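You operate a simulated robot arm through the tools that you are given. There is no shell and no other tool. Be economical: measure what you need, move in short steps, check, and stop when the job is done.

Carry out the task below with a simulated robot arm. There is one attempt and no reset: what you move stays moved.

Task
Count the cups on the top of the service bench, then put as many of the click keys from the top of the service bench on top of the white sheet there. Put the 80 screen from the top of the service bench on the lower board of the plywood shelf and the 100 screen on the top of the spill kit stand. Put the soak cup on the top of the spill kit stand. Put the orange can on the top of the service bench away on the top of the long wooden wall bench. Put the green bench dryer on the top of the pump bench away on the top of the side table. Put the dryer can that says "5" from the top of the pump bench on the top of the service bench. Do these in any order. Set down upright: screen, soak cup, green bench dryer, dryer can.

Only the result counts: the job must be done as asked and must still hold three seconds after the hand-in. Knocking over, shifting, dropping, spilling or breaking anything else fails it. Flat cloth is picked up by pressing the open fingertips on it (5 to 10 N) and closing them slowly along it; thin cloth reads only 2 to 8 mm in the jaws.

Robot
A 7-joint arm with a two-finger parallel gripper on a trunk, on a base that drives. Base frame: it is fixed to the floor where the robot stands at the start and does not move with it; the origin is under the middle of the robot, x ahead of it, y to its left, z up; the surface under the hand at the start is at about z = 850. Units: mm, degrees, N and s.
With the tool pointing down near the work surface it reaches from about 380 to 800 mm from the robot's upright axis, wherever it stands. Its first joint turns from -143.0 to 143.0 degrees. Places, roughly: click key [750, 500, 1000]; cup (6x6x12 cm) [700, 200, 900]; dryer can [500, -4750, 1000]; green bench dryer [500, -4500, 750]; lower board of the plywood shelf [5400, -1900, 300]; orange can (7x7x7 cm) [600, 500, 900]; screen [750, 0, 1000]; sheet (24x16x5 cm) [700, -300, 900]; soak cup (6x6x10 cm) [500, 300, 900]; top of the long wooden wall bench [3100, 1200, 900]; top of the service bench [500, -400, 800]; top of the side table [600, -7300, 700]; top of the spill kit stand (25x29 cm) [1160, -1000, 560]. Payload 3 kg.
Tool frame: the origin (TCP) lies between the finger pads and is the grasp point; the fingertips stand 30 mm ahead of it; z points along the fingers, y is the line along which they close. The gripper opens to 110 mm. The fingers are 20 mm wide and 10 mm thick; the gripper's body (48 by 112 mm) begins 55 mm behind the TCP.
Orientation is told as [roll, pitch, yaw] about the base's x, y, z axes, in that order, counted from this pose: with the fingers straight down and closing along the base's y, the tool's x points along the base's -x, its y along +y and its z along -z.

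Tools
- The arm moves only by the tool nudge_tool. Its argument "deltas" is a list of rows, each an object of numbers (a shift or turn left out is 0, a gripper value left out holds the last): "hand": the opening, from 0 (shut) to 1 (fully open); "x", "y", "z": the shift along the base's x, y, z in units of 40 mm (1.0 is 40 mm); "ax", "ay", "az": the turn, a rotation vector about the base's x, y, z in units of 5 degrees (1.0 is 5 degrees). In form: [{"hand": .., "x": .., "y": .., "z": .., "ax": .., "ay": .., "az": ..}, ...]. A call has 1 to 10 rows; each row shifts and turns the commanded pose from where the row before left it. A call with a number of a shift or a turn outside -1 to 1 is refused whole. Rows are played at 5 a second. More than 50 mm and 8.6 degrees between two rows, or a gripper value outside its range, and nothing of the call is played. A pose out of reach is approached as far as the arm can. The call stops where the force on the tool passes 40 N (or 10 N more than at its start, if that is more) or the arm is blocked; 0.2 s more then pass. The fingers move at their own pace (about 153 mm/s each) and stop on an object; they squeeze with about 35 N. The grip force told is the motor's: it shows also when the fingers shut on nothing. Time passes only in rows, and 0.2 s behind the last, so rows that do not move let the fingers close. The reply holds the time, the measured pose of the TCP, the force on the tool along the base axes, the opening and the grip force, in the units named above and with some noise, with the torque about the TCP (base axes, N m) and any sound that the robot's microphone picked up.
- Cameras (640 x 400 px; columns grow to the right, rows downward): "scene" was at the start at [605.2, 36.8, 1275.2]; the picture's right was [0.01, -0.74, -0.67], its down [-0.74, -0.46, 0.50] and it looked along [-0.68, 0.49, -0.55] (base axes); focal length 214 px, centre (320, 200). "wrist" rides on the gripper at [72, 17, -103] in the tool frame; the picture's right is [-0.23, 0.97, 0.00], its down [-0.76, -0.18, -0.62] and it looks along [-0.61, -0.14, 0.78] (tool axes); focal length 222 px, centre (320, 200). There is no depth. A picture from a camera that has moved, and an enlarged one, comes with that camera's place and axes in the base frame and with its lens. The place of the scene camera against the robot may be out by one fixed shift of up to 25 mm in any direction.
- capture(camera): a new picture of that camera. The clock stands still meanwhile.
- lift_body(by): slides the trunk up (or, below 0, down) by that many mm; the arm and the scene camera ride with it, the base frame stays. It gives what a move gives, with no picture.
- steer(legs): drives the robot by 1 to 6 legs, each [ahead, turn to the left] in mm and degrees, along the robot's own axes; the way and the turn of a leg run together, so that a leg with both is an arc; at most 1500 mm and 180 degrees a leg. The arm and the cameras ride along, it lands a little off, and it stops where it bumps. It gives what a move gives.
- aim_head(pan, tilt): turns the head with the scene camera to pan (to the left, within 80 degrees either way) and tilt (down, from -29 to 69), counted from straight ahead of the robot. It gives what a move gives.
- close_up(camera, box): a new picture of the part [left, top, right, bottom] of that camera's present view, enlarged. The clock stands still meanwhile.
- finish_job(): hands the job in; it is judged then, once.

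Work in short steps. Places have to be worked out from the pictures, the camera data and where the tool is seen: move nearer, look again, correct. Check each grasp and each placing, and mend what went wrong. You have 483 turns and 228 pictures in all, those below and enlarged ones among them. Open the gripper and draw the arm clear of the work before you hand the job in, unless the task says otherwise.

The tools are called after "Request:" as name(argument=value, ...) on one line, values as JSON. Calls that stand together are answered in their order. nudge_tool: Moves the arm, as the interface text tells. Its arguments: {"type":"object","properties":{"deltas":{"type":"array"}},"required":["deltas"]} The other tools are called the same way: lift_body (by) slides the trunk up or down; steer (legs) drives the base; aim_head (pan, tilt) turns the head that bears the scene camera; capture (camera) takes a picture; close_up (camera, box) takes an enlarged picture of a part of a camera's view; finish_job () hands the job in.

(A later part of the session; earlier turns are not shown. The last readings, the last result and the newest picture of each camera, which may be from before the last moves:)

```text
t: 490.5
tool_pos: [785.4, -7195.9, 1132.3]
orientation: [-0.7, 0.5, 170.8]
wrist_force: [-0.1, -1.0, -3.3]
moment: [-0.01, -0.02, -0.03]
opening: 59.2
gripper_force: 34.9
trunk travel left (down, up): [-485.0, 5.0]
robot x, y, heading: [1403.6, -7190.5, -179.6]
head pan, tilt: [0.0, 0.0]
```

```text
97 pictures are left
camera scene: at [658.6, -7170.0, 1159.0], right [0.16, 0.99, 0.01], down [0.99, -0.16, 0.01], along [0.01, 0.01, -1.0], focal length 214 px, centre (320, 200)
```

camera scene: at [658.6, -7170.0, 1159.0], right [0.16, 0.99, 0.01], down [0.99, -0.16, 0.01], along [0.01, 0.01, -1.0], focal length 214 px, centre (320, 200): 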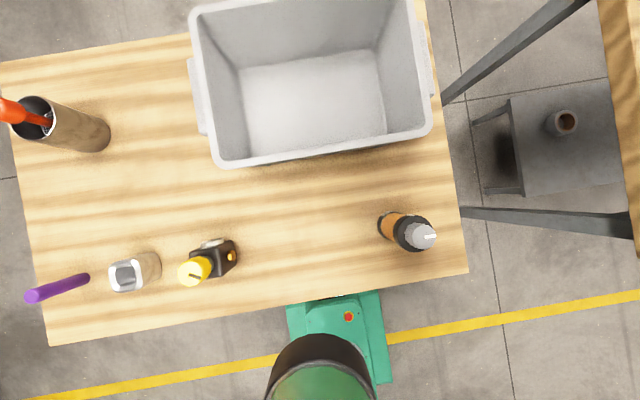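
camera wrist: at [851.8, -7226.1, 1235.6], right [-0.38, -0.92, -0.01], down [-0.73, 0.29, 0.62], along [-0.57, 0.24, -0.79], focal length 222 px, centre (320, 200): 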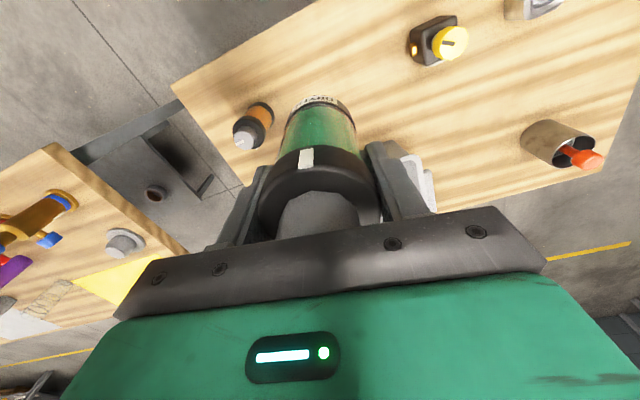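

Request:
nudge_tool(deltas=[{"x": -0.8}, {"x": -0.8, "y": -0.1}, {"z": -1}, {"z": -1}, {"z": -1}, {"z": -1}, {"z": -0.8}])

Request:
capture(camera="wrist")

```text
t: 492.1
tool_pos: [719.7, -7200.2, 937.5]
orientation: [-0.7, 0.7, 170.8]
wrist_force: [0.2, -1.1, -2.6]
moment: [0.02, 0.01, -0.01]
opening: 59.2
gripper_force: 34.8
trunk travel left (down, up): [-485.0, 5.0]
robot x, y, heading: [1403.7, -7185.9, -179.6]
head pan, tilt: [0.0, 0.0]
```

```text
96 pictures are left
camera wrist: at [786.5, -7229.2, 1041.9], right [-0.38, -0.93, -0.01], down [-0.73, 0.29, 0.62], along [-0.57, 0.25, -0.79], focal length 222 px, centre (320, 200)
```

wrist: 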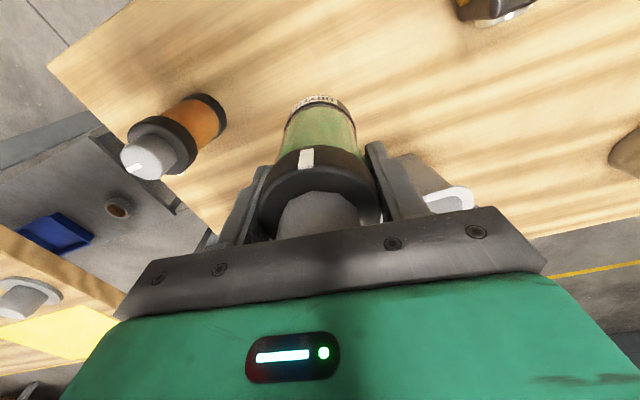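

Request:
nudge_tool(deltas=[{"z": -0.5}, {"z": -0.3}, {"z": -0.15}])

Request:
nudge_tool(deltas=[{"z": -0.08}, {"z": -0.08}, {"z": -0.08}])

```text
t: 492.9
tool_pos: [720.8, -7198.6, 901.0]
orientation: [-0.7, 0.5, 170.8]
wrist_force: [0.5, -0.1, -1.4]
moment: [-0.02, 0.01, -0.01]
opening: 59.4
gripper_force: 34.9
trunk travel left (down, up): [-485.0, 5.0]
robot x, y, heading: [1405.6, -7186.1, -179.4]
head pan, tilt: [0.0, 0.0]
```

```text
t: 493.7
tool_pos: [719.0, -7199.7, 891.2]
orientation: [-0.7, 0.5, 170.7]
wrist_force: [0.6, -0.1, -2.7]
moment: [-0.04, 0.04, 0.02]
opening: 59.5
gripper_force: 35.1
trunk travel left (down, up): [-485.0, 5.0]
robot x, y, heading: [1402.8, -7188.9, -179.7]
head pan, tilt: [0.0, 0.0]
```

Request:
nudge_tool(deltas=[{"z": -0.1}, {"z": -0.1}, {"z": -0.1}])

Request:
capture(camera="wrist")

```text
t: 494.5
tool_pos: [720.9, -7199.4, 879.8]
orientation: [-0.7, 0.5, 170.9]
wrist_force: [0.1, -1.0, -2.9]
moment: [0.0, 0.0, -0.01]
opening: 59.3
gripper_force: 35.0
trunk travel left (down, up): [-485.0, 5.0]
robot x, y, heading: [1405.6, -7188.1, -179.7]
head pan, tilt: [0.0, 0.0]
```

```text
95 pictures are left
camera wrist: at [787.4, -7229.6, 983.7], right [-0.38, -0.92, -0.01], down [-0.73, 0.29, 0.62], along [-0.57, 0.25, -0.79], focal length 222 px, centre (320, 200)
```

wrist: 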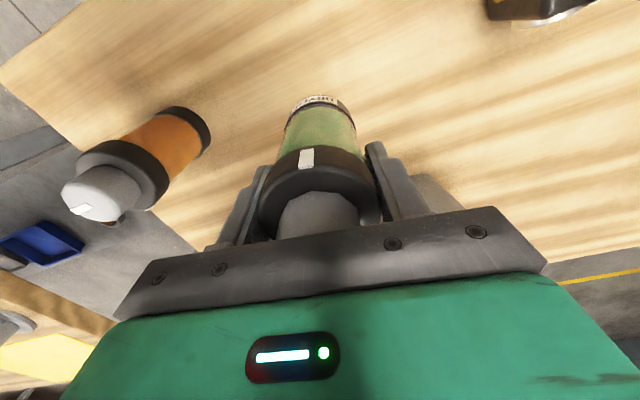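

Request:
nudge_tool(deltas=[{"z": -0.1}, {"z": -0.1}, {"z": -0.08}])

Request:
nudge_tool(deltas=[{"z": -0.08}, {"z": -0.08}])

```text
t: 495.3
tool_pos: [720.5, -7199.5, 869.0]
orientation: [-0.7, 0.4, 170.7]
wrist_force: [-0.5, -0.1, -2.2]
moment: [0.03, 0.0, -0.02]
opening: 59.4
gripper_force: 35.3
trunk travel left (down, up): [-485.0, 5.0]
robot x, y, heading: [1402.0, -7186.4, -179.6]
head pan, tilt: [0.0, 0.0]
```

```text
t: 495.9
tool_pos: [720.6, -7199.0, 863.2]
orientation: [-0.6, 0.5, 170.9]
wrist_force: [0.1, 0.1, -2.4]
moment: [-0.01, 0.03, 0.02]
opening: 59.2
gripper_force: 35.3
trunk travel left (down, up): [-485.0, 5.0]
robot x, y, heading: [1405.2, -7185.7, -179.7]
head pan, tilt: [0.0, 0.0]
```

Triangulation suggests the table is at z≈737 and contact near TCP≈830–850. I continue creeping.

Request:
nudge_tool(deltas=[{"z": -0.1}, {"z": -0.1}, {"z": -0.1}, {"z": -0.1}])

Request:
nudge_tool(deltas=[{"z": -0.08}, {"z": -0.08}, {"z": -0.08}])

```text
t: 496.9
tool_pos: [720.8, -7200.0, 847.5]
orientation: [-0.7, 0.6, 170.8]
wrist_force: [0.2, -0.7, -2.6]
moment: [-0.02, 0.0, -0.05]
opening: 59.4
gripper_force: 35.4
trunk travel left (down, up): [-485.0, 5.0]
robot x, y, heading: [1404.3, -7183.0, -179.3]
head pan, tilt: [0.0, 0.0]
```

```text
t: 497.7
tool_pos: [720.5, -7200.5, 837.1]
orientation: [-0.7, 0.5, 170.8]
wrist_force: [0.4, -0.1, -3.1]
moment: [0.01, 0.0, 0.04]
opening: 59.1
gripper_force: 35.1
trunk travel left (down, up): [-485.0, 5.0]
robot x, y, heading: [1402.7, -7187.0, -179.7]
head pan, tilt: [0.0, 0.0]
```

Request:
nudge_tool(deltas=[{"z": -0.07}, {"z": -0.07}, {"z": -0.07}])

Request:
capture(camera="wrist")

```text
t: 498.5
tool_pos: [720.1, -7199.3, 828.4]
orientation: [-0.7, 0.5, 170.7]
wrist_force: [0.2, -0.4, -2.5]
moment: [0.0, 0.0, -0.04]
opening: 59.4
gripper_force: 35.0
trunk travel left (down, up): [-485.0, 5.0]
robot x, y, heading: [1402.6, -7186.8, -179.7]
head pan, tilt: [0.0, 0.0]
```

```text
94 pictures are left
camera wrist: at [787.2, -7229.7, 932.3], right [-0.38, -0.93, -0.01], down [-0.73, 0.29, 0.62], along [-0.57, 0.24, -0.79], focal length 222 px, centre (320, 200)
```

wrist: 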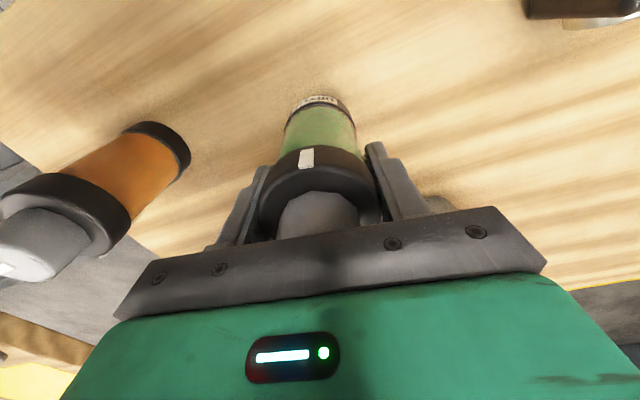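

Request:
nudge_tool(deltas=[{"z": -0.08}, {"z": -0.08}, {"z": -0.08}, {"z": -0.08}])

Request:
nudge_tool(deltas=[{"z": -0.08}, {"z": -0.08}, {"z": -0.08}])

```text
t: 499.5
tool_pos: [720.7, -7198.9, 815.8]
orientation: [-0.7, 0.6, 170.8]
wrist_force: [-0.2, -1.1, -2.2]
moment: [0.03, -0.02, -0.01]
opening: 59.8
gripper_force: 35.1
trunk travel left (down, up): [-485.0, 5.0]
robot x, y, heading: [1404.2, -7187.7, -179.7]
head pan, tilt: [0.0, 0.0]
```

```text
t: 500.3
tool_pos: [722.5, -7198.7, 808.9]
orientation: [-0.6, 0.2, 170.8]
wrist_force: [4.1, 1.5, 29.2]
moment: [-0.78, -0.18, 0.13]
opening: 59.7
gripper_force: 34.6
trunk travel left (down, up): [-485.0, 5.0]
robot x, y, heading: [1406.6, -7184.2, -179.7]
head pan, tilt: [0.0, 0.0]
```

Contact. I ease up, open slowly and rise.

Request:
nudge_tool(deltas=[{"z": 0.08}, {"hand": 0.62}, {"hand": 0.75}, {"hand": 0.9}, {"hand": 1}, {}])

Request:
nudge_tool(deltas=[{"z": 0.5}, {"z": 1}, {"z": 1}, {"z": 1}, {"z": 1}, {"z": 1}])

Request:
capture(camera="wrist")

```text
t: 501.7
tool_pos: [720.9, -7199.2, 808.3]
orientation: [-0.6, 0.6, 170.8]
wrist_force: [-0.2, 0.6, 0.5]
moment: [0.05, -0.01, 0.02]
opening: 110.1
gripper_force: 0.0
trunk travel left (down, up): [-485.0, 5.0]
robot x, y, heading: [1403.2, -7185.0, -179.6]
head pan, tilt: [0.0, 0.0]
```

```text
t: 503.1
tool_pos: [720.1, -7200.3, 1031.0]
orientation: [-0.7, 0.6, 170.7]
wrist_force: [-0.9, 0.2, -0.2]
moment: [0.0, -0.01, -0.01]
opening: 110.1
gripper_force: 0.0
trunk travel left (down, up): [-485.0, 5.0]
robot x, y, heading: [1403.9, -7183.3, -179.5]
head pan, tilt: [0.0, 0.0]
```

```text
93 pictures are left
camera wrist: at [787.1, -7230.2, 1133.9], right [-0.38, -0.92, -0.01], down [-0.73, 0.29, 0.62], along [-0.57, 0.24, -0.79], focal length 222 px, centre (320, 200)
```

wrist: 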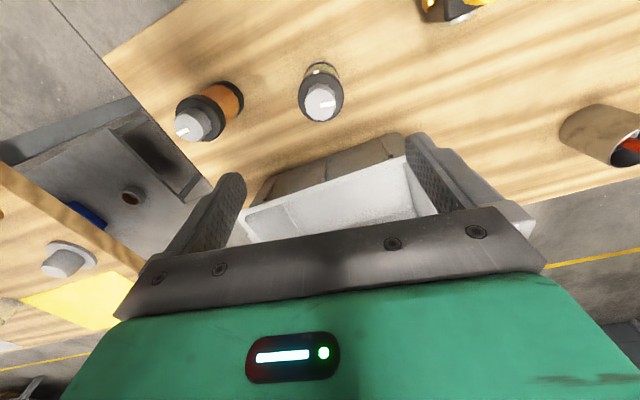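

Dryer placed. I retract and drive back to the pump bench for the can "5".

Request:
nudge_tool(deltas=[{"z": 1}, {"z": 1, "x": 0.5}, {"x": 1, "z": 0.5}, {"x": 1}, {"x": 1}, {"x": 1}])

Request:
steer(legs=[[-330, 0]])

Request:
steer(legs=[[0, -90]])

Request:
steer(legs=[[1400, 0], [1150, 0]])

Request:
steer(legs=[[0, 90]])

```text
t: 504.5
tool_pos: [902.3, -7199.3, 1130.3]
orientation: [-0.6, 0.5, 170.8]
wrist_force: [0.1, -0.5, -1.0]
moment: [0.01, -0.03, 0.04]
opening: 110.0
gripper_force: 0.0
trunk travel left (down, up): [-485.0, 5.0]
robot x, y, heading: [1406.5, -7184.3, -179.9]
head pan, tilt: [0.0, 0.0]
```

```text
t: 506.7
tool_pos: [1230.1, -7196.5, 1130.3]
orientation: [-0.7, 0.5, 170.6]
wrist_force: [-0.1, -0.3, 0.2]
moment: [-0.02, 0.04, 0.0]
opening: 109.9
gripper_force: 0.2
trunk travel left (down, up): [-485.0, 5.0]
robot x, y, heading: [1734.0, -7185.0, -179.5]
head pan, tilt: [0.0, 0.0]
```

```text
t: 511.3
tool_pos: [1726.1, -6681.6, 1130.7]
orientation: [-0.8, 0.6, 80.3]
wrist_force: [-0.1, 0.5, 0.0]
moment: [-0.01, -0.03, -0.02]
opening: 110.1
gripper_force: 0.1
trunk travel left (down, up): [-485.0, 5.0]
robot x, y, heading: [1669.1, -7182.0, 90.8]
head pan, tilt: [0.0, 0.0]
stopped in leg 1: the robot was blocked; the commanded pose is now the measured one
```

```text
t: 523.8
tool_pos: [1667.8, -4123.7, 1132.1]
orientation: [-0.7, 0.5, 81.1]
wrist_force: [0.1, -0.1, 0.9]
moment: [0.02, -0.02, -0.01]
opening: 109.7
gripper_force: 0.1
trunk travel left (down, up): [-485.0, 5.0]
robot x, y, heading: [1615.4, -4627.6, 91.6]
head pan, tilt: [0.0, 0.0]
```

```text
t: 528.4
tool_pos: [1114.5, -4576.9, 1132.3]
orientation: [-0.8, 0.5, 171.1]
wrist_force: [-0.1, -1.1, -0.8]
moment: [0.0, -0.03, 0.02]
opening: 109.9
gripper_force: 0.0
trunk travel left (down, up): [-485.0, 5.0]
robot x, y, heading: [1613.3, -4564.7, -179.4]
head pan, tilt: [0.0, 0.0]
stopped in leg 1: the robot was blocked; the commanded pose is now the measured one
```

I rotate the hand 90° so the fingers close along x (the can sits near the bin's side wall), and drive up to the bench.

Request:
nudge_tool(deltas=[{"az": 1}, {"az": 1}, {"az": 1}, {"az": 1}, {"az": 1}, {"az": 1}, {"az": 1}, {"az": 1}, {"az": 1}, {"az": 1}])

Request:
nudge_tool(deltas=[{"az": 1}, {"az": 1}, {"az": 1}, {"az": 1}, {"az": 1}, {"az": 1}, {"az": 1}, {"az": 1}, {"az": 1}, {"az": 0.8}])

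Request:
steer(legs=[[440, 0]])

```text
t: 530.6
tool_pos: [1113.5, -4577.1, 1133.2]
orientation: [-0.7, 0.4, -138.8]
wrist_force: [-0.1, 0.2, 1.8]
moment: [0.01, -0.02, 0.01]
opening: 110.0
gripper_force: 0.0
trunk travel left (down, up): [-485.0, 5.0]
robot x, y, heading: [1621.2, -4563.9, -179.4]
head pan, tilt: [0.0, 0.0]
```

```text
t: 532.8
tool_pos: [1113.5, -4577.5, 1133.6]
orientation: [-0.7, 0.4, -89.9]
wrist_force: [-0.2, 0.4, -0.1]
moment: [0.0, -0.04, 0.0]
opening: 109.8
gripper_force: 0.0
trunk travel left (down, up): [-485.0, 5.0]
robot x, y, heading: [1613.3, -4564.5, -179.5]
head pan, tilt: [0.0, 0.0]
```

```text
t: 535.4
tool_pos: [671.7, -4583.1, 1132.4]
orientation: [-0.7, 0.5, -90.0]
wrist_force: [0.5, -0.8, 0.3]
moment: [0.0, -0.01, -0.01]
opening: 109.8
gripper_force: 0.0
trunk travel left (down, up): [-485.0, 5.0]
robot x, y, heading: [1173.9, -4568.7, -179.2]
head pan, tilt: [0.0, 0.0]
```

Request:
nudge_tool(deltas=[{"x": -1}, {"x": -1}, {"x": -1}, {"x": -1}, {"x": -1}, {"x": -1}, {"x": -0.9, "y": 0.15}])

Request:
capture(camera="wrist")

Request:
capture(camera="scene")

```text
t: 537.0
tool_pos: [395.0, -4577.7, 1129.4]
orientation: [-0.5, 0.5, -89.6]
wrist_force: [-0.5, 0.0, 0.9]
moment: [-0.02, 0.01, -0.04]
opening: 109.9
gripper_force: 0.2
trunk travel left (down, up): [-485.0, 5.0]
robot x, y, heading: [1172.7, -4567.9, -179.1]
head pan, tilt: [0.0, 0.0]
```

```text
92 pictures are left
camera wrist: at [411.1, -4507.1, 1234.8], right [0.97, -0.22, -0.01], down [-0.17, -0.77, 0.62], along [-0.15, -0.6, -0.79], focal length 222 px, centre (320, 200)
```

wrist: 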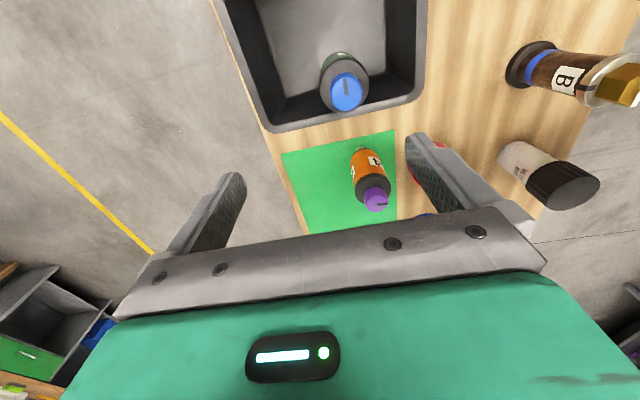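

```text
91 pictures are left
camera scene: at [377.5, -4679.9, 1157.8], right [-1.0, 0.0, 0.01], down [0.0, 1.0, 0.01], along [-0.01, 0.01, -1.0], focal length 214 px, centre (320, 200)
```

scene: 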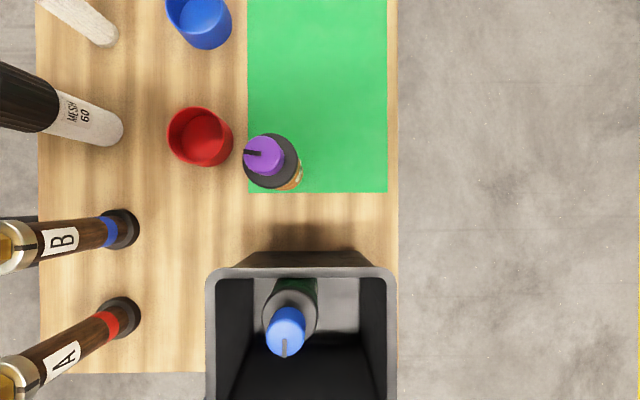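

Can refined at about (424,-4571), top ≈955; the bin wall is close at +x, so I use a narrower opening. Move and lower to look closer.

Request:
nudge_tool(deltas=[{"x": 0.65, "y": 0.17, "hand": 0.68}, {"z": -1}, {"z": -1}, {"z": -1}])

Request:
capture(camera="wrist")

Request:
aim_head(pan=0, tilt=35)

Request:
capture(camera="scene")

```text
t: 538.0
tool_pos: [421.1, -4569.4, 1011.7]
orientation: [-0.7, 0.6, -89.9]
wrist_force: [-0.1, 0.0, 0.6]
moment: [-0.02, -0.01, -0.01]
opening: 74.7
gripper_force: 0.1
trunk travel left (down, up): [-485.0, 5.0]
robot x, y, heading: [1172.9, -4568.8, -179.3]
head pan, tilt: [0.0, 0.0]
```

```text
90 pictures are left
camera wrist: at [438.1, -4498.3, 1115.5], right [0.97, -0.23, -0.01], down [-0.17, -0.77, 0.62], along [-0.15, -0.6, -0.79], focal length 222 px, centre (320, 200)
```

wrist: 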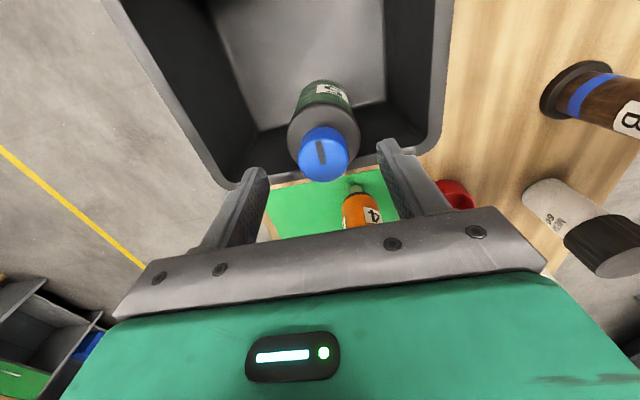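

```text
t: 539.0
tool_pos: [421.5, -4569.3, 1012.9]
orientation: [-0.7, 0.5, -90.0]
wrist_force: [-0.5, 0.2, -0.1]
moment: [0.01, -0.03, 0.01]
opening: 74.7
gripper_force: 0.2
trunk travel left (down, up): [-485.0, 5.0]
robot x, y, heading: [1173.8, -4569.4, -179.2]
head pan, tilt: [0.0, 35.0]
```

```text
89 pictures are left
camera scene: at [403.6, -4615.0, 1041.6], right [-1.0, 0.0, 0.01], down [0.0, 0.81, 0.58], along [-0.01, 0.58, -0.81], focal length 214 px, centre (320, 200)
```

scene: 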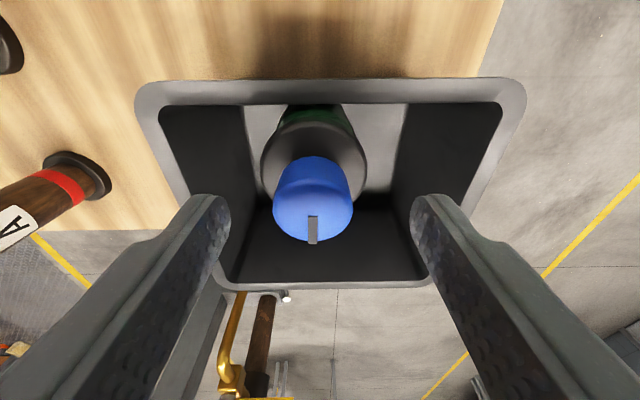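

Fingers are centred on the can with room to the bin walls. I lower to TCP z≈908 in steps.

Request:
nudge_tool(deltas=[{"y": -0.05, "z": -0.7}, {"z": -0.7}, {"z": -0.5}])

Request:
capture(camera="wrist")

Request:
capture(camera="scene")

```text
t: 539.9
tool_pos: [420.8, -4571.2, 935.6]
orientation: [-0.7, 0.5, -89.9]
wrist_force: [0.2, 0.2, 0.3]
moment: [0.01, 0.01, 0.0]
opening: 74.6
gripper_force: 0.0
trunk travel left (down, up): [-485.0, 5.0]
robot x, y, heading: [1173.1, -4567.1, -179.2]
head pan, tilt: [0.0, 35.0]
```

```text
88 pictures are left
camera wrist: at [438.3, -4501.0, 1039.5], right [0.97, -0.22, -0.01], down [-0.17, -0.77, 0.62], along [-0.15, -0.6, -0.79], focal length 222 px, centre (320, 200)
```

wrist: 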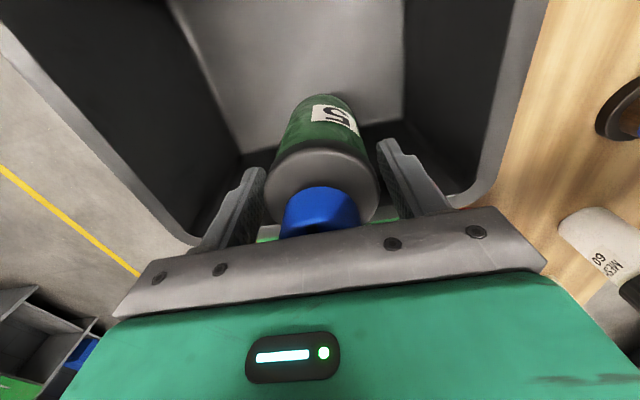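

```text
87 pictures are left
camera scene: at [404.1, -4617.6, 964.9], right [-1.0, 0.0, 0.01], down [0.0, 0.81, 0.58], along [-0.01, 0.58, -0.81], focal length 214 px, centre (320, 200)
```

scene: 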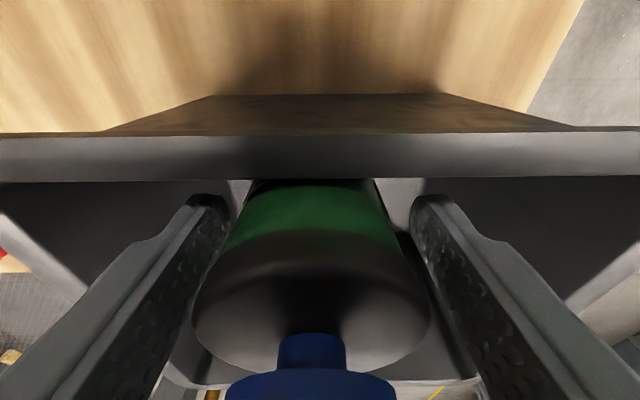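

Request:
nudge_tool(deltas=[{"z": -0.25}, {"z": -0.2}])

Request:
nudge_tool(deltas=[{"hand": 0.6}, {"hand": 0.5}, {"hand": 0.4}, {"hand": 0}, {}])

```text
t: 540.4
tool_pos: [417.3, -4570.8, 930.1]
orientation: [-1.6, 0.5, -89.9]
wrist_force: [2.5, -2.2, 22.6]
moment: [0.01, -0.26, 0.02]
opening: 74.7
gripper_force: 0.1
trunk travel left (down, up): [-485.0, 5.0]
robot x, y, heading: [1175.4, -4565.4, -179.4]
head pan, tilt: [0.0, 35.0]
stopped in row 2: the force on the tool passed its limit at 50 N (the readings are from after the stop); the commanded pose is now the measured one
```

```text
t: 541.3
tool_pos: [418.1, -4570.4, 930.9]
orientation: [-1.5, 0.5, -90.0]
wrist_force: [-1.3, 0.5, 13.2]
moment: [0.04, 0.06, 0.01]
opening: 54.6
gripper_force: 34.9
trunk travel left (down, up): [-485.0, 5.0]
robot x, y, heading: [1171.0, -4569.3, -179.4]
head pan, tilt: [0.0, 35.0]
stopped in row 4: the force on the tool passed its limit at 44 N (the readings are from after the stop); the commanded pose is now the measured one
```

The palm met the cap top; the fingers now hold the shoulder at 55 mm. I lift gently and look.

Request:
nudge_tool(deltas=[{"z": 0.2}, {"z": 0.3}, {"z": 0.5}])

Request:
capture(camera="wrist")

```text
t: 542.1
tool_pos: [416.9, -4572.2, 968.2]
orientation: [-1.2, 0.6, -89.9]
wrist_force: [0.2, 0.6, -3.9]
moment: [-0.02, -0.03, 0.01]
opening: 54.6
gripper_force: 34.9
trunk travel left (down, up): [-485.0, 5.0]
robot x, y, heading: [1169.7, -4566.9, -179.3]
head pan, tilt: [0.0, 35.0]
```

```text
86 pictures are left
camera wrist: at [434.8, -4500.9, 1072.3], right [0.97, -0.23, -0.02], down [-0.16, -0.77, 0.62], along [-0.16, -0.6, -0.78], focal length 222 px, centre (320, 200)
```

wrist: 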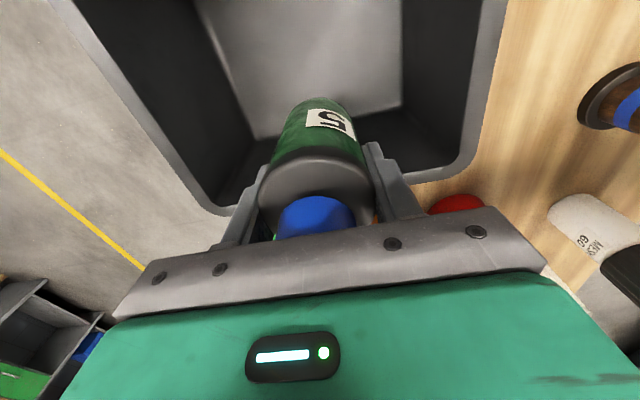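

Request:
nudge_tool(deltas=[{"z": 0.8}, {"z": 0.8}, {"z": 0.8}, {"z": 0.8}, {"z": 0.8}, {"z": 0.7}])

Request:
aim_head(pan=0, tilt=10)

Request:
capture(camera="scene")

```text
t: 543.5
tool_pos: [417.4, -4572.5, 1157.5]
orientation: [-1.2, 0.6, -89.8]
wrist_force: [0.1, -0.8, -2.7]
moment: [0.01, 0.01, 0.01]
opening: 54.5
gripper_force: 35.3
trunk travel left (down, up): [-485.0, 5.0]
robot x, y, heading: [1172.0, -4570.0, -179.4]
head pan, tilt: [0.0, 35.0]
```

```text
t: 544.4
tool_pos: [418.1, -4571.8, 1157.0]
orientation: [-1.3, 0.6, -89.9]
wrist_force: [-0.2, 0.1, -3.0]
moment: [-0.01, 0.01, 0.02]
opening: 54.4
gripper_force: 34.8
trunk travel left (down, up): [-485.0, 5.0]
robot x, y, heading: [1178.4, -4567.2, -179.4]
head pan, tilt: [0.0, 10.0]
```

```text
85 pictures are left
camera scene: at [400.5, -4657.5, 1180.7], right [-1.0, 0.0, 0.02], down [0.0, 0.98, 0.18], along [-0.02, 0.18, -0.98], focal length 214 px, centre (320, 200)
```

scene: 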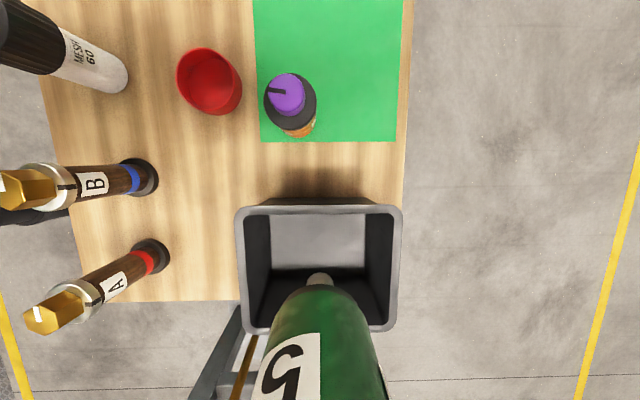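

The can is out of the bin, held securely. I retract over the bench and back away.

Request:
nudge_tool(deltas=[{"x": 1}, {"x": 1}, {"x": 1}, {"x": 1}, {"x": 1}, {"x": 1}, {"x": 0.8}])

Request:
steer(legs=[[-780, 0]])

Request:
steer(legs=[[0, -91]])

Request:
capture(camera="wrist")

```text
t: 546.0
tool_pos: [691.2, -4573.3, 1155.9]
orientation: [-1.2, 0.5, -89.9]
wrist_force: [0.4, -0.9, -4.0]
moment: [-0.01, -0.02, -0.05]
opening: 54.7
gripper_force: 34.7
trunk travel left (down, up): [-485.0, 5.0]
robot x, y, heading: [1174.0, -4568.9, -179.4]
head pan, tilt: [0.0, 10.0]
```

```text
t: 550.2
tool_pos: [1464.6, -4563.8, 1157.0]
orientation: [-1.5, 0.5, -89.5]
wrist_force: [-0.1, 0.2, -2.4]
moment: [-0.04, 0.02, 0.0]
opening: 54.4
gripper_force: 35.1
trunk travel left (down, up): [-485.0, 5.0]
robot x, y, heading: [1944.2, -4554.0, -178.7]
head pan, tilt: [0.0, 10.0]
```

```text
t: 554.8
tool_pos: [1949.5, -4070.9, 1157.8]
orientation: [-1.1, 0.5, 179.3]
wrist_force: [-0.4, -0.7, -3.1]
moment: [-0.02, 0.02, -0.03]
opening: 54.5
gripper_force: 35.0
trunk travel left (down, up): [-485.0, 5.0]
robot x, y, heading: [1884.9, -4552.5, 91.0]
head pan, tilt: [0.0, 10.0]
stopped in leg 1: the robot was blocked; the commanded pose is now the measured one
```

```text
84 pictures are left
camera wrist: at [2020.4, -4092.3, 1260.4], right [-0.24, -0.97, -0.02], down [-0.77, 0.18, 0.62], along [-0.6, 0.16, -0.78], focal length 222 px, centre (320, 200)
```

wrist: 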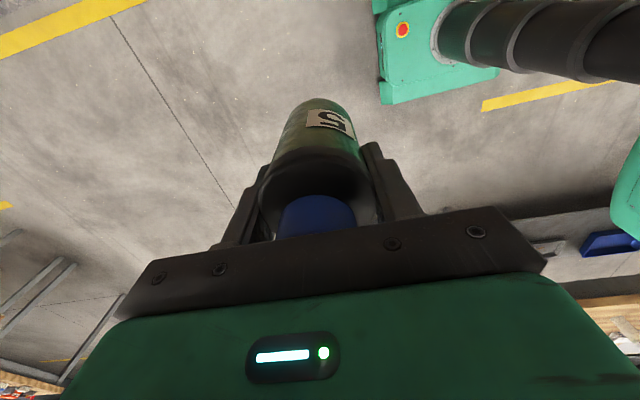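

Request:
steer(legs=[[1500, 0], [1500, 0]])

Request:
steer(legs=[[1500, 0], [230, 0]])

Request:
steer(legs=[[0, 88]])

```text
t: 569.2
tool_pos: [1914.4, -1072.3, 1158.1]
orientation: [-1.2, 0.5, 178.7]
wrist_force: [-0.4, 1.1, -4.1]
moment: [-0.04, 0.03, 0.03]
opening: 54.4
gripper_force: 35.2
trunk travel left (down, up): [-485.0, 5.0]
robot x, y, heading: [1841.0, -1557.9, 90.3]
head pan, tilt: [0.0, 10.0]
```

```text
t: 578.0
tool_pos: [1898.2, 652.6, 1157.1]
orientation: [-1.1, 0.5, 178.9]
wrist_force: [1.0, -1.1, -2.7]
moment: [-0.01, 0.02, 0.01]
opening: 54.7
gripper_force: 34.9
trunk travel left (down, up): [-485.0, 5.0]
robot x, y, heading: [1826.5, 170.1, 90.4]
head pan, tilt: [0.0, 10.0]
```

```text
t: 582.2
tool_pos: [1344.9, 254.5, 1158.1]
orientation: [-1.1, 0.4, -93.0]
wrist_force: [0.0, -0.1, -2.9]
moment: [-0.01, -0.01, -0.01]
opening: 54.5
gripper_force: 35.2
trunk travel left (down, up): [-485.0, 5.0]
robot x, y, heading: [1825.4, 231.6, 178.6]
head pan, tilt: [0.0, 10.0]
```

Request:
steer(legs=[[440, 0]])

Request:
nudge_tool(deltas=[{"x": -0.6, "y": -0.9}, {"x": -0.6, "y": -0.9}, {"x": -0.6, "y": -0.9}, {"x": -0.6, "y": -0.9}, {"x": -0.6, "y": -0.9}, {"x": -0.6, "y": -0.9}])

Request:
capture(camera="wrist")

Request:
capture(camera="scene")

```text
t: 584.9
tool_pos: [899.3, 267.8, 1158.8]
orientation: [-1.1, 0.5, -93.0]
wrist_force: [-0.3, 0.4, -3.3]
moment: [-0.02, 0.0, -0.01]
opening: 54.4
gripper_force: 34.9
trunk travel left (down, up): [-485.0, 5.0]
robot x, y, heading: [1380.1, 245.9, 178.3]
head pan, tilt: [0.0, 10.0]
```

```text
t: 586.3
tool_pos: [752.8, 52.1, 1158.6]
orientation: [-1.2, 0.4, -93.0]
wrist_force: [-0.1, 0.8, -2.9]
moment: [-0.06, 0.01, -0.01]
opening: 54.2
gripper_force: 34.6
trunk travel left (down, up): [-485.0, 5.0]
robot x, y, heading: [1377.9, 243.6, 178.3]
head pan, tilt: [0.0, 10.0]
```

```text
83 pictures are left
camera wrist: at [775.2, 120.7, 1262.6], right [0.96, -0.28, -0.02], down [-0.2, -0.76, 0.62], along [-0.19, -0.59, -0.78], focal length 222 px, centre (320, 200)
```

wrist: 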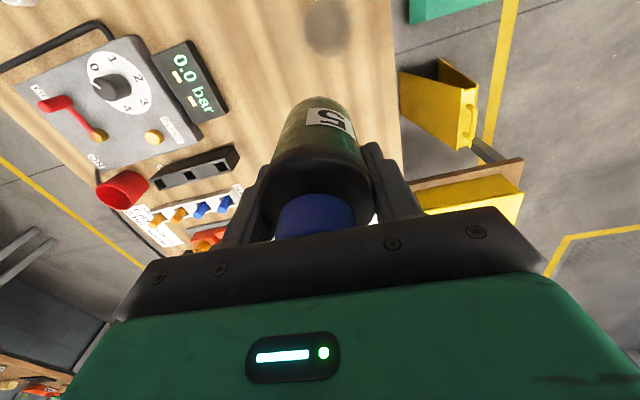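

```text
82 pictures are left
camera scene: at [731.3, -34.9, 1183.1], right [-1.0, 0.05, 0.02], down [0.06, 0.98, 0.18], along [-0.01, 0.18, -0.98], focal length 214 px, centre (320, 200)
```

scene: 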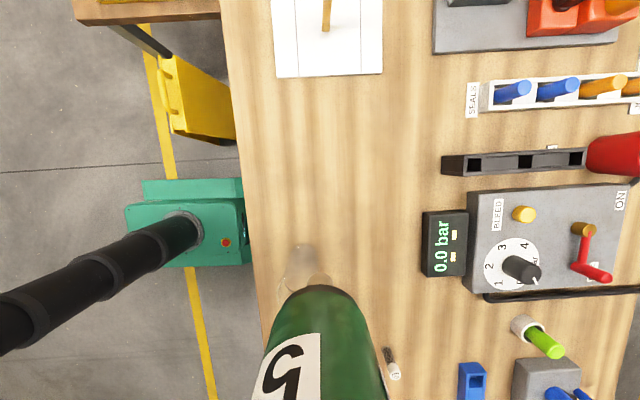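

Request:
nudge_tool(deltas=[{"x": -0.55, "y": -0.7}, {"x": -0.5, "y": -0.65}, {"z": -0.8}, {"z": -0.8}, {"z": -0.8}, {"z": -0.8}])

Request:
capture(camera="wrist")

Request:
aim_head(pan=0, tilt=30)

Request:
capture(camera="scene")

```text
t: 587.7
tool_pos: [713.1, -2.7, 1031.2]
orientation: [-1.2, 0.5, -93.0]
wrist_force: [-0.1, -0.5, -2.0]
moment: [-0.02, 0.0, -0.01]
opening: 54.5
gripper_force: 35.0
trunk travel left (down, up): [-485.0, 5.0]
robot x, y, heading: [1379.8, 244.0, 178.4]
head pan, tilt: [0.0, 10.0]
```

```text
81 pictures are left
camera wrist: at [734.4, 66.4, 1133.7], right [0.96, -0.28, -0.02], down [-0.2, -0.76, 0.62], along [-0.19, -0.59, -0.78], focal length 222 px, centre (320, 200)
```

wrist: 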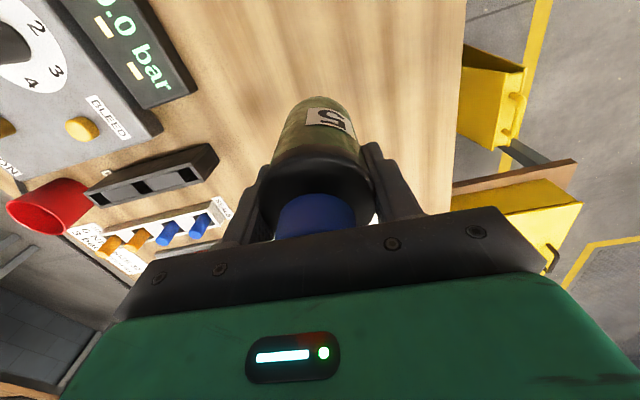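

```text
t: 588.5
tool_pos: [712.0, -1.5, 1031.9]
orientation: [-1.1, 0.5, -93.0]
wrist_force: [0.4, 0.2, -3.3]
moment: [-0.02, -0.01, -0.04]
opening: 54.4
gripper_force: 35.5
trunk travel left (down, up): [-485.0, 5.0]
robot x, y, heading: [1380.2, 244.3, 178.2]
head pan, tilt: [0.0, 30.0]
```

```text
80 pictures are left
camera scene: at [692.6, -56.7, 1057.6], right [-1.0, 0.05, 0.02], down [0.05, 0.86, 0.51], along [0.01, 0.51, -0.86], focal length 214 px, centre (320, 200)
```

scene: 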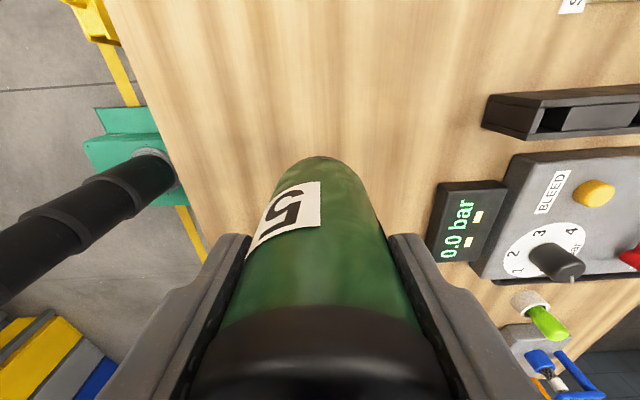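

Request:
nudge_tool(deltas=[{"z": -0.6}, {"z": -0.3}, {"z": -0.1}])

Request:
nudge_tool(deltas=[{"z": -0.08}, {"z": -0.08}, {"z": -0.06}])

```text
t: 589.3
tool_pos: [713.2, -1.7, 990.0]
orientation: [-1.2, 0.5, -93.0]
wrist_force: [-1.1, -0.6, -3.0]
moment: [0.0, 0.04, 0.01]
opening: 54.3
gripper_force: 35.8
trunk travel left (down, up): [-485.0, 5.0]
robot x, y, heading: [1380.2, 246.9, 178.4]
head pan, tilt: [0.0, 30.0]
```

```text
t: 590.1
tool_pos: [712.6, -2.1, 981.8]
orientation: [-1.1, 0.5, -92.9]
wrist_force: [-0.1, 0.2, -3.3]
moment: [-0.02, -0.01, 0.01]
opening: 54.0
gripper_force: 35.1
trunk travel left (down, up): [-485.0, 5.0]
robot x, y, heading: [1384.0, 244.9, 178.5]
head pan, tilt: [0.0, 30.0]
```

Request:
nudge_tool(deltas=[{"z": -0.07}, {"z": -0.07}, {"z": -0.07}])

```text
t: 590.9
tool_pos: [714.4, -1.7, 978.4]
orientation: [-1.3, 0.3, -93.0]
wrist_force: [1.7, 2.3, 21.6]
moment: [0.34, -0.44, 0.02]
opening: 54.4
gripper_force: 34.6
trunk travel left (down, up): [-485.0, 5.0]
robot x, y, heading: [1378.1, 246.0, 177.9]
head pan, tilt: [0.0, 30.0]
```

Contact as expected. I ease up a bit, open gently and check it stands.

Request:
nudge_tool(deltas=[{"z": 0.07}, {}, {"hand": 0.52}, {"hand": 0.56}, {"hand": 0.62}, {"hand": 0.7}])

Request:
capture(camera="scene")

```text
t: 592.3
tool_pos: [713.8, -1.6, 976.5]
orientation: [-1.1, 0.5, -93.1]
wrist_force: [1.1, 0.3, -0.2]
moment: [0.04, 0.04, -0.02]
opening: 77.1
gripper_force: 0.0
trunk travel left (down, up): [-485.0, 5.0]
robot x, y, heading: [1380.1, 244.9, 178.6]
head pan, tilt: [0.0, 30.0]
```

```text
79 pictures are left
camera scene: at [692.5, -56.0, 1003.1], right [-1.0, 0.05, 0.02], down [0.05, 0.86, 0.51], along [0.01, 0.51, -0.86], focal length 214 px, centre (320, 200)
```

scene: 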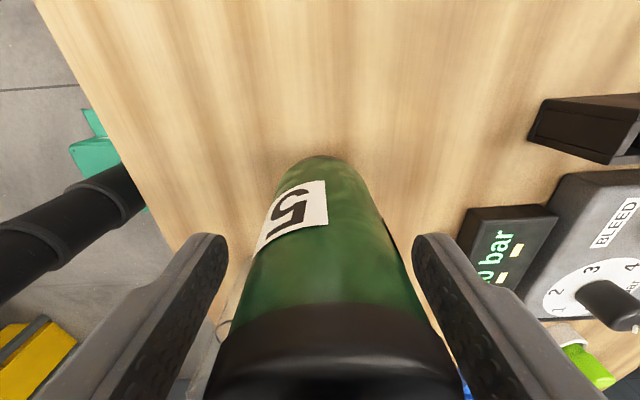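

It stands. I rise straight up and verify.

Request:
nudge_tool(deltas=[{"z": 0.4}, {"z": 0.8}, {"z": 1}, {"z": 1}, {"z": 1}])

Request:
capture(camera="wrist")

Request:
aim_head(pan=0, tilt=10)

Request:
capture(camera="scene")

```text
t: 593.5
tool_pos: [714.5, -1.4, 1145.6]
orientation: [-1.1, 0.4, -93.0]
wrist_force: [0.2, -0.5, -1.0]
moment: [0.01, -0.01, 0.0]
opening: 77.2
gripper_force: 0.1
trunk travel left (down, up): [-485.0, 5.0]
robot x, y, heading: [1379.1, 246.3, 178.6]
head pan, tilt: [0.0, 30.0]
```

```text
78 pictures are left
camera wrist: at [735.2, 67.4, 1249.1], right [0.96, -0.28, -0.02], down [-0.21, -0.76, 0.62], along [-0.19, -0.59, -0.78], focal length 222 px, centre (320, 200)
```

wrist: 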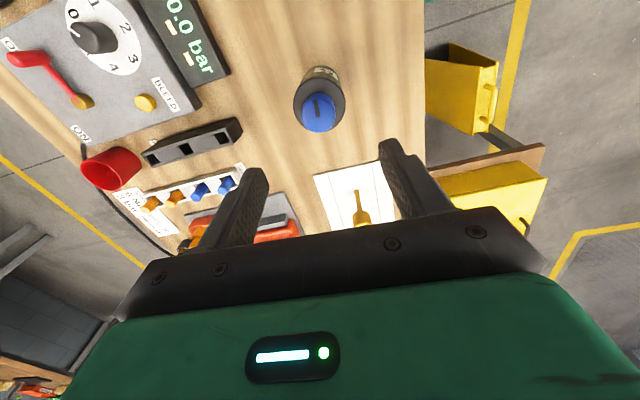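

```text
t: 594.4
tool_pos: [712.7, -1.3, 1145.1]
orientation: [-1.2, 0.4, -92.9]
wrist_force: [-0.1, -0.3, 0.1]
moment: [0.01, 0.01, 0.0]
opening: 77.0
gripper_force: 0.1
trunk travel left (down, up): [-485.0, 5.0]
robot x, y, heading: [1380.5, 242.2, 178.2]
head pan, tilt: [0.0, 10.0]
```

```text
77 pictures are left
camera scene: at [691.3, -88.0, 1168.3], right [-1.0, 0.05, 0.02], down [0.05, 0.98, 0.18], along [-0.01, 0.18, -0.98], focal length 214 px, centre (320, 200)
```

scene: 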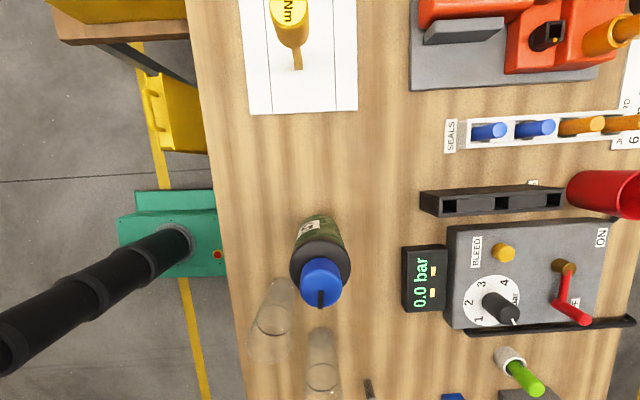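

Can "5" stands and both cups are intact. Next the orange can: I retract, back off, and shift to y≈440.

Request:
nudge_tool(deltas=[{"x": 0.7, "y": 0.9}, {"x": 0.7, "y": 0.9}, {"x": 0.7, "y": 0.9}, {"x": 0.7, "y": 0.9}, {"x": 0.7, "y": 0.9}, {"x": 0.7, "y": 0.9}, {"x": 0.5, "y": 0.9}])

Request:
steer(legs=[[-450, 0]])

Request:
steer(legs=[[0, -20]])

Request:
steer(legs=[[560, 0]])

Request:
steer(legs=[[0, 18]])

Request:
capture(camera="scene")

```text
t: 596.0
tool_pos: [901.2, 250.3, 1145.9]
orientation: [-1.2, 0.5, -92.8]
wrist_force: [1.0, 0.3, 0.3]
moment: [-0.01, -0.01, -0.02]
opening: 76.7
gripper_force: 0.0
trunk travel left (down, up): [-485.0, 5.0]
robot x, y, heading: [1380.9, 247.4, 178.4]
head pan, tilt: [0.0, 10.0]
```

```text
t: 598.7
tool_pos: [1354.6, 233.9, 1146.3]
orientation: [-1.2, 0.5, -92.8]
wrist_force: [0.8, 0.2, -0.5]
moment: [-0.02, -0.04, 0.0]
opening: 76.9
gripper_force: 0.0
trunk travel left (down, up): [-485.0, 5.0]
robot x, y, heading: [1835.9, 230.7, 178.5]
head pan, tilt: [0.0, 10.0]
```

```text
t: 600.2
tool_pos: [1386.9, 398.6, 1146.2]
orientation: [-1.1, 0.5, -112.9]
wrist_force: [-0.5, -0.8, -0.5]
moment: [-0.03, -0.03, -0.01]
opening: 77.1
gripper_force: 0.0
trunk travel left (down, up): [-485.0, 5.0]
robot x, y, heading: [1829.4, 216.5, 158.5]
head pan, tilt: [0.0, 10.0]
```

```text
t: 603.4
tool_pos: [863.8, 597.0, 1148.1]
orientation: [-1.2, 0.5, -112.4]
wrist_force: [0.8, -0.4, -0.5]
moment: [0.02, 0.03, 0.0]
opening: 77.2
gripper_force: 0.0
trunk travel left (down, up): [-485.0, 5.0]
robot x, y, heading: [1310.6, 420.3, 158.8]
head pan, tilt: [0.0, 10.0]
```

```text
t: 604.8
tool_pos: [830.0, 449.2, 1147.7]
orientation: [-1.2, 0.3, -94.3]
wrist_force: [-0.4, 0.1, -0.2]
moment: [0.01, -0.02, -0.04]
opening: 76.9
gripper_force: 0.1
trunk travel left (down, up): [-485.0, 5.0]
robot x, y, heading: [1308.6, 427.4, 177.3]
head pan, tilt: [0.0, 10.0]
```

```text
76 pictures are left
camera scene: at [805.3, 364.0, 1171.0], right [-1.0, 0.07, 0.02], down [0.08, 0.98, 0.18], along [-0.01, 0.18, -0.98], focal length 214 px, centre (320, 200)
```

scene: 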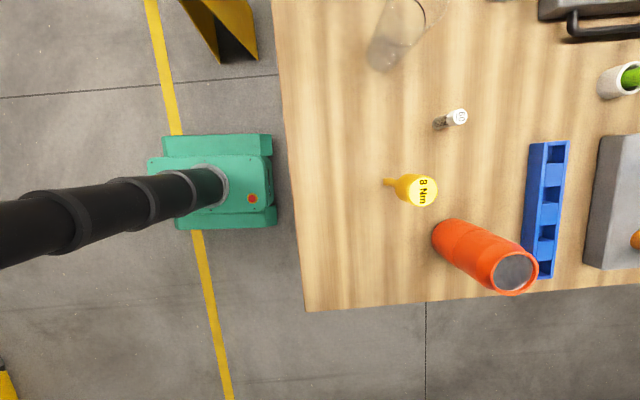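

The orange can is at about (615,497), top ≈960. I move above it and look with the wrist camera.

Request:
nudge_tool(deltas=[{"x": -0.9, "y": 0.2, "hand": 0.9}, {"x": -0.9, "y": 0.2}, {"x": -0.9, "y": 0.2}, {"x": -0.9, "y": 0.2}, {"x": -0.9, "y": 0.2}, {"x": -0.88, "y": 0.2}, {"z": -1}, {"z": -1}])

Request:
capture(camera="wrist")

Request:
aim_head(pan=0, tilt=35)

Request:
capture(camera="scene")

```text
t: 606.6
tool_pos: [614.7, 497.3, 1066.2]
orientation: [-1.1, 0.4, -94.3]
wrist_force: [0.4, 0.1, -0.4]
moment: [0.01, -0.01, -0.03]
opening: 99.0
gripper_force: 0.1
trunk travel left (down, up): [-485.0, 5.0]
robot x, y, heading: [1309.4, 430.6, 177.2]
head pan, tilt: [0.0, 10.0]
```

```text
75 pictures are left
camera wrist: at [637.1, 567.0, 1170.1], right [0.95, -0.3, -0.02], down [-0.22, -0.75, 0.62], along [-0.2, -0.59, -0.78], focal length 222 px, centre (320, 200)
```

wrist: 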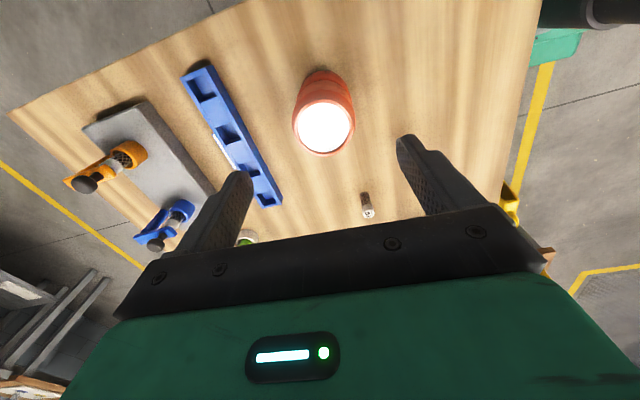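

```text
t: 607.5
tool_pos: [614.1, 497.8, 1066.7]
orientation: [-1.1, 0.5, -94.3]
wrist_force: [-0.5, -0.2, 0.0]
moment: [0.01, -0.05, 0.0]
opening: 99.1
gripper_force: 0.0
trunk travel left (down, up): [-485.0, 5.0]
robot x, y, heading: [1309.0, 430.8, 177.4]
head pan, tilt: [0.0, 35.0]
```

```text
74 pictures are left
camera scene: at [592.9, 452.1, 1096.5], right [-1.0, 0.07, 0.02], down [0.07, 0.81, 0.58], along [0.03, 0.58, -0.81], focal length 214 px, centre (320, 200)
```

scene: 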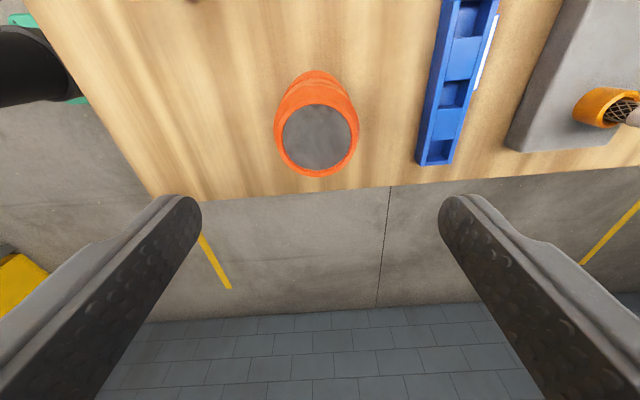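

Request:
nudge_tool(deltas=[{"y": -0.08, "z": -0.9}, {"z": -0.9}, {"z": -0.9}, {"z": -0.55}])

Request:
nudge_tool(deltas=[{"hand": 0.8}, {"hand": 0.7}, {"hand": 0.6}, {"hand": 0}, {}])

Request:
nudge_tool(deltas=[{"z": 0.3}, {"z": 0.6}])

Request:
capture(camera="wrist")

```text
t: 608.5
tool_pos: [614.5, 494.0, 936.7]
orientation: [-1.1, 0.5, -94.3]
wrist_force: [0.7, 1.0, 0.8]
moment: [0.01, 0.0, -0.01]
opening: 99.1
gripper_force: 0.0
trunk travel left (down, up): [-485.0, 5.0]
robot x, y, heading: [1309.8, 431.6, 177.2]
head pan, tilt: [0.0, 35.0]
```

```text
t: 609.7
tool_pos: [614.5, 494.7, 937.8]
orientation: [-1.1, 0.5, -94.3]
wrist_force: [0.3, -0.5, 0.4]
moment: [-0.02, -0.01, -0.04]
opening: 62.9
gripper_force: 34.8
trunk travel left (down, up): [-485.0, 5.0]
robot x, y, heading: [1308.8, 434.5, 177.3]
head pan, tilt: [0.0, 35.0]
```

```text
t: 610.3
tool_pos: [615.3, 493.9, 974.2]
orientation: [-1.1, 0.5, -94.3]
wrist_force: [-0.8, -0.3, 0.0]
moment: [0.01, -0.01, 0.0]
opening: 62.9
gripper_force: 34.9
trunk travel left (down, up): [-485.0, 5.0]
robot x, y, heading: [1311.2, 430.6, 177.2]
head pan, tilt: [0.0, 35.0]
```

```text
73 pictures are left
camera wrist: at [637.5, 562.7, 1077.6], right [0.95, -0.3, -0.02], down [-0.22, -0.75, 0.62], along [-0.2, -0.59, -0.78], focal length 222 px, centre (320, 200)
```

wrist: 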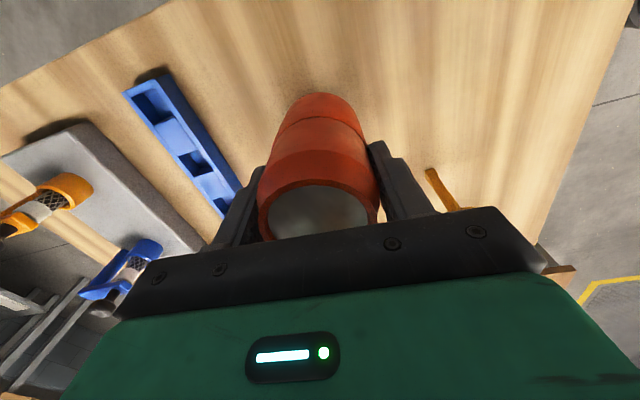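

The can is held. I raise, retract and turn around toward the wall bench.

Request:
nudge_tool(deltas=[{"z": 1}, {"z": 1}, {"z": 1}, {"z": 0.8}, {"x": 1}, {"x": 1}, {"x": 1}, {"x": 1}, {"x": 1}, {"x": 0.2, "y": -0.9}])

Request:
steer(legs=[[-580, 0]])

Request:
steer(legs=[[0, -90]])

Request:
aim_head(pan=-70, tilt=0)

Request:
capture(camera="scene")

```text
t: 612.5
tool_pos: [823.1, 460.0, 1126.0]
orientation: [-1.1, 0.5, -94.4]
wrist_force: [-0.6, 0.1, -0.1]
moment: [-0.04, -0.03, -0.01]
opening: 62.9
gripper_force: 34.6
trunk travel left (down, up): [-485.0, 5.0]
robot x, y, heading: [1305.6, 432.8, 177.2]
head pan, tilt: [0.0, 35.0]
```

```text
t: 615.8
tool_pos: [1404.7, 430.2, 1125.0]
orientation: [-1.2, 0.4, -94.3]
wrist_force: [0.5, 1.1, 0.2]
moment: [-0.01, 0.01, -0.02]
opening: 62.6
gripper_force: 35.4
trunk travel left (down, up): [-485.0, 5.0]
robot x, y, heading: [1892.9, 404.9, 177.3]
head pan, tilt: [0.0, 35.0]
```

```text
t: 620.3
tool_pos: [1932.3, 887.3, 1126.6]
orientation: [-1.3, 0.6, 174.1]
wrist_force: [-0.8, -0.9, -0.8]
moment: [0.04, 0.03, -0.02]
opening: 62.8
gripper_force: 35.1
trunk travel left (down, up): [-485.0, 5.0]
robot x, y, heading: [1830.3, 405.2, 86.8]
head pan, tilt: [0.0, 35.0]
stopped in leg 1: the robot was blocked; the commanded pose is now the measured one
```

```text
t: 621.7
tool_pos: [1931.4, 887.3, 1126.6]
orientation: [-1.2, 0.6, 174.1]
wrist_force: [0.6, -0.1, 0.0]
moment: [-0.01, 0.02, 0.0]
opening: 62.6
gripper_force: 35.5
trunk travel left (down, up): [-485.0, 5.0]
robot x, y, heading: [1829.7, 410.4, 87.0]
head pan, tilt: [-70.0, 0.0]
```

```text
72 pictures are left
camera scene: at [1812.1, 989.6, 1214.9], right [0.02, 0.32, 0.95], down [0.99, -0.1, 0.01], along [0.1, 0.94, -0.32], focal length 214 px, centre (320, 200)
```

scene: 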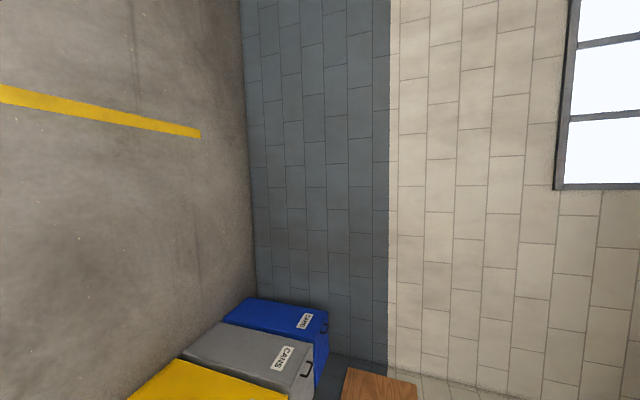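

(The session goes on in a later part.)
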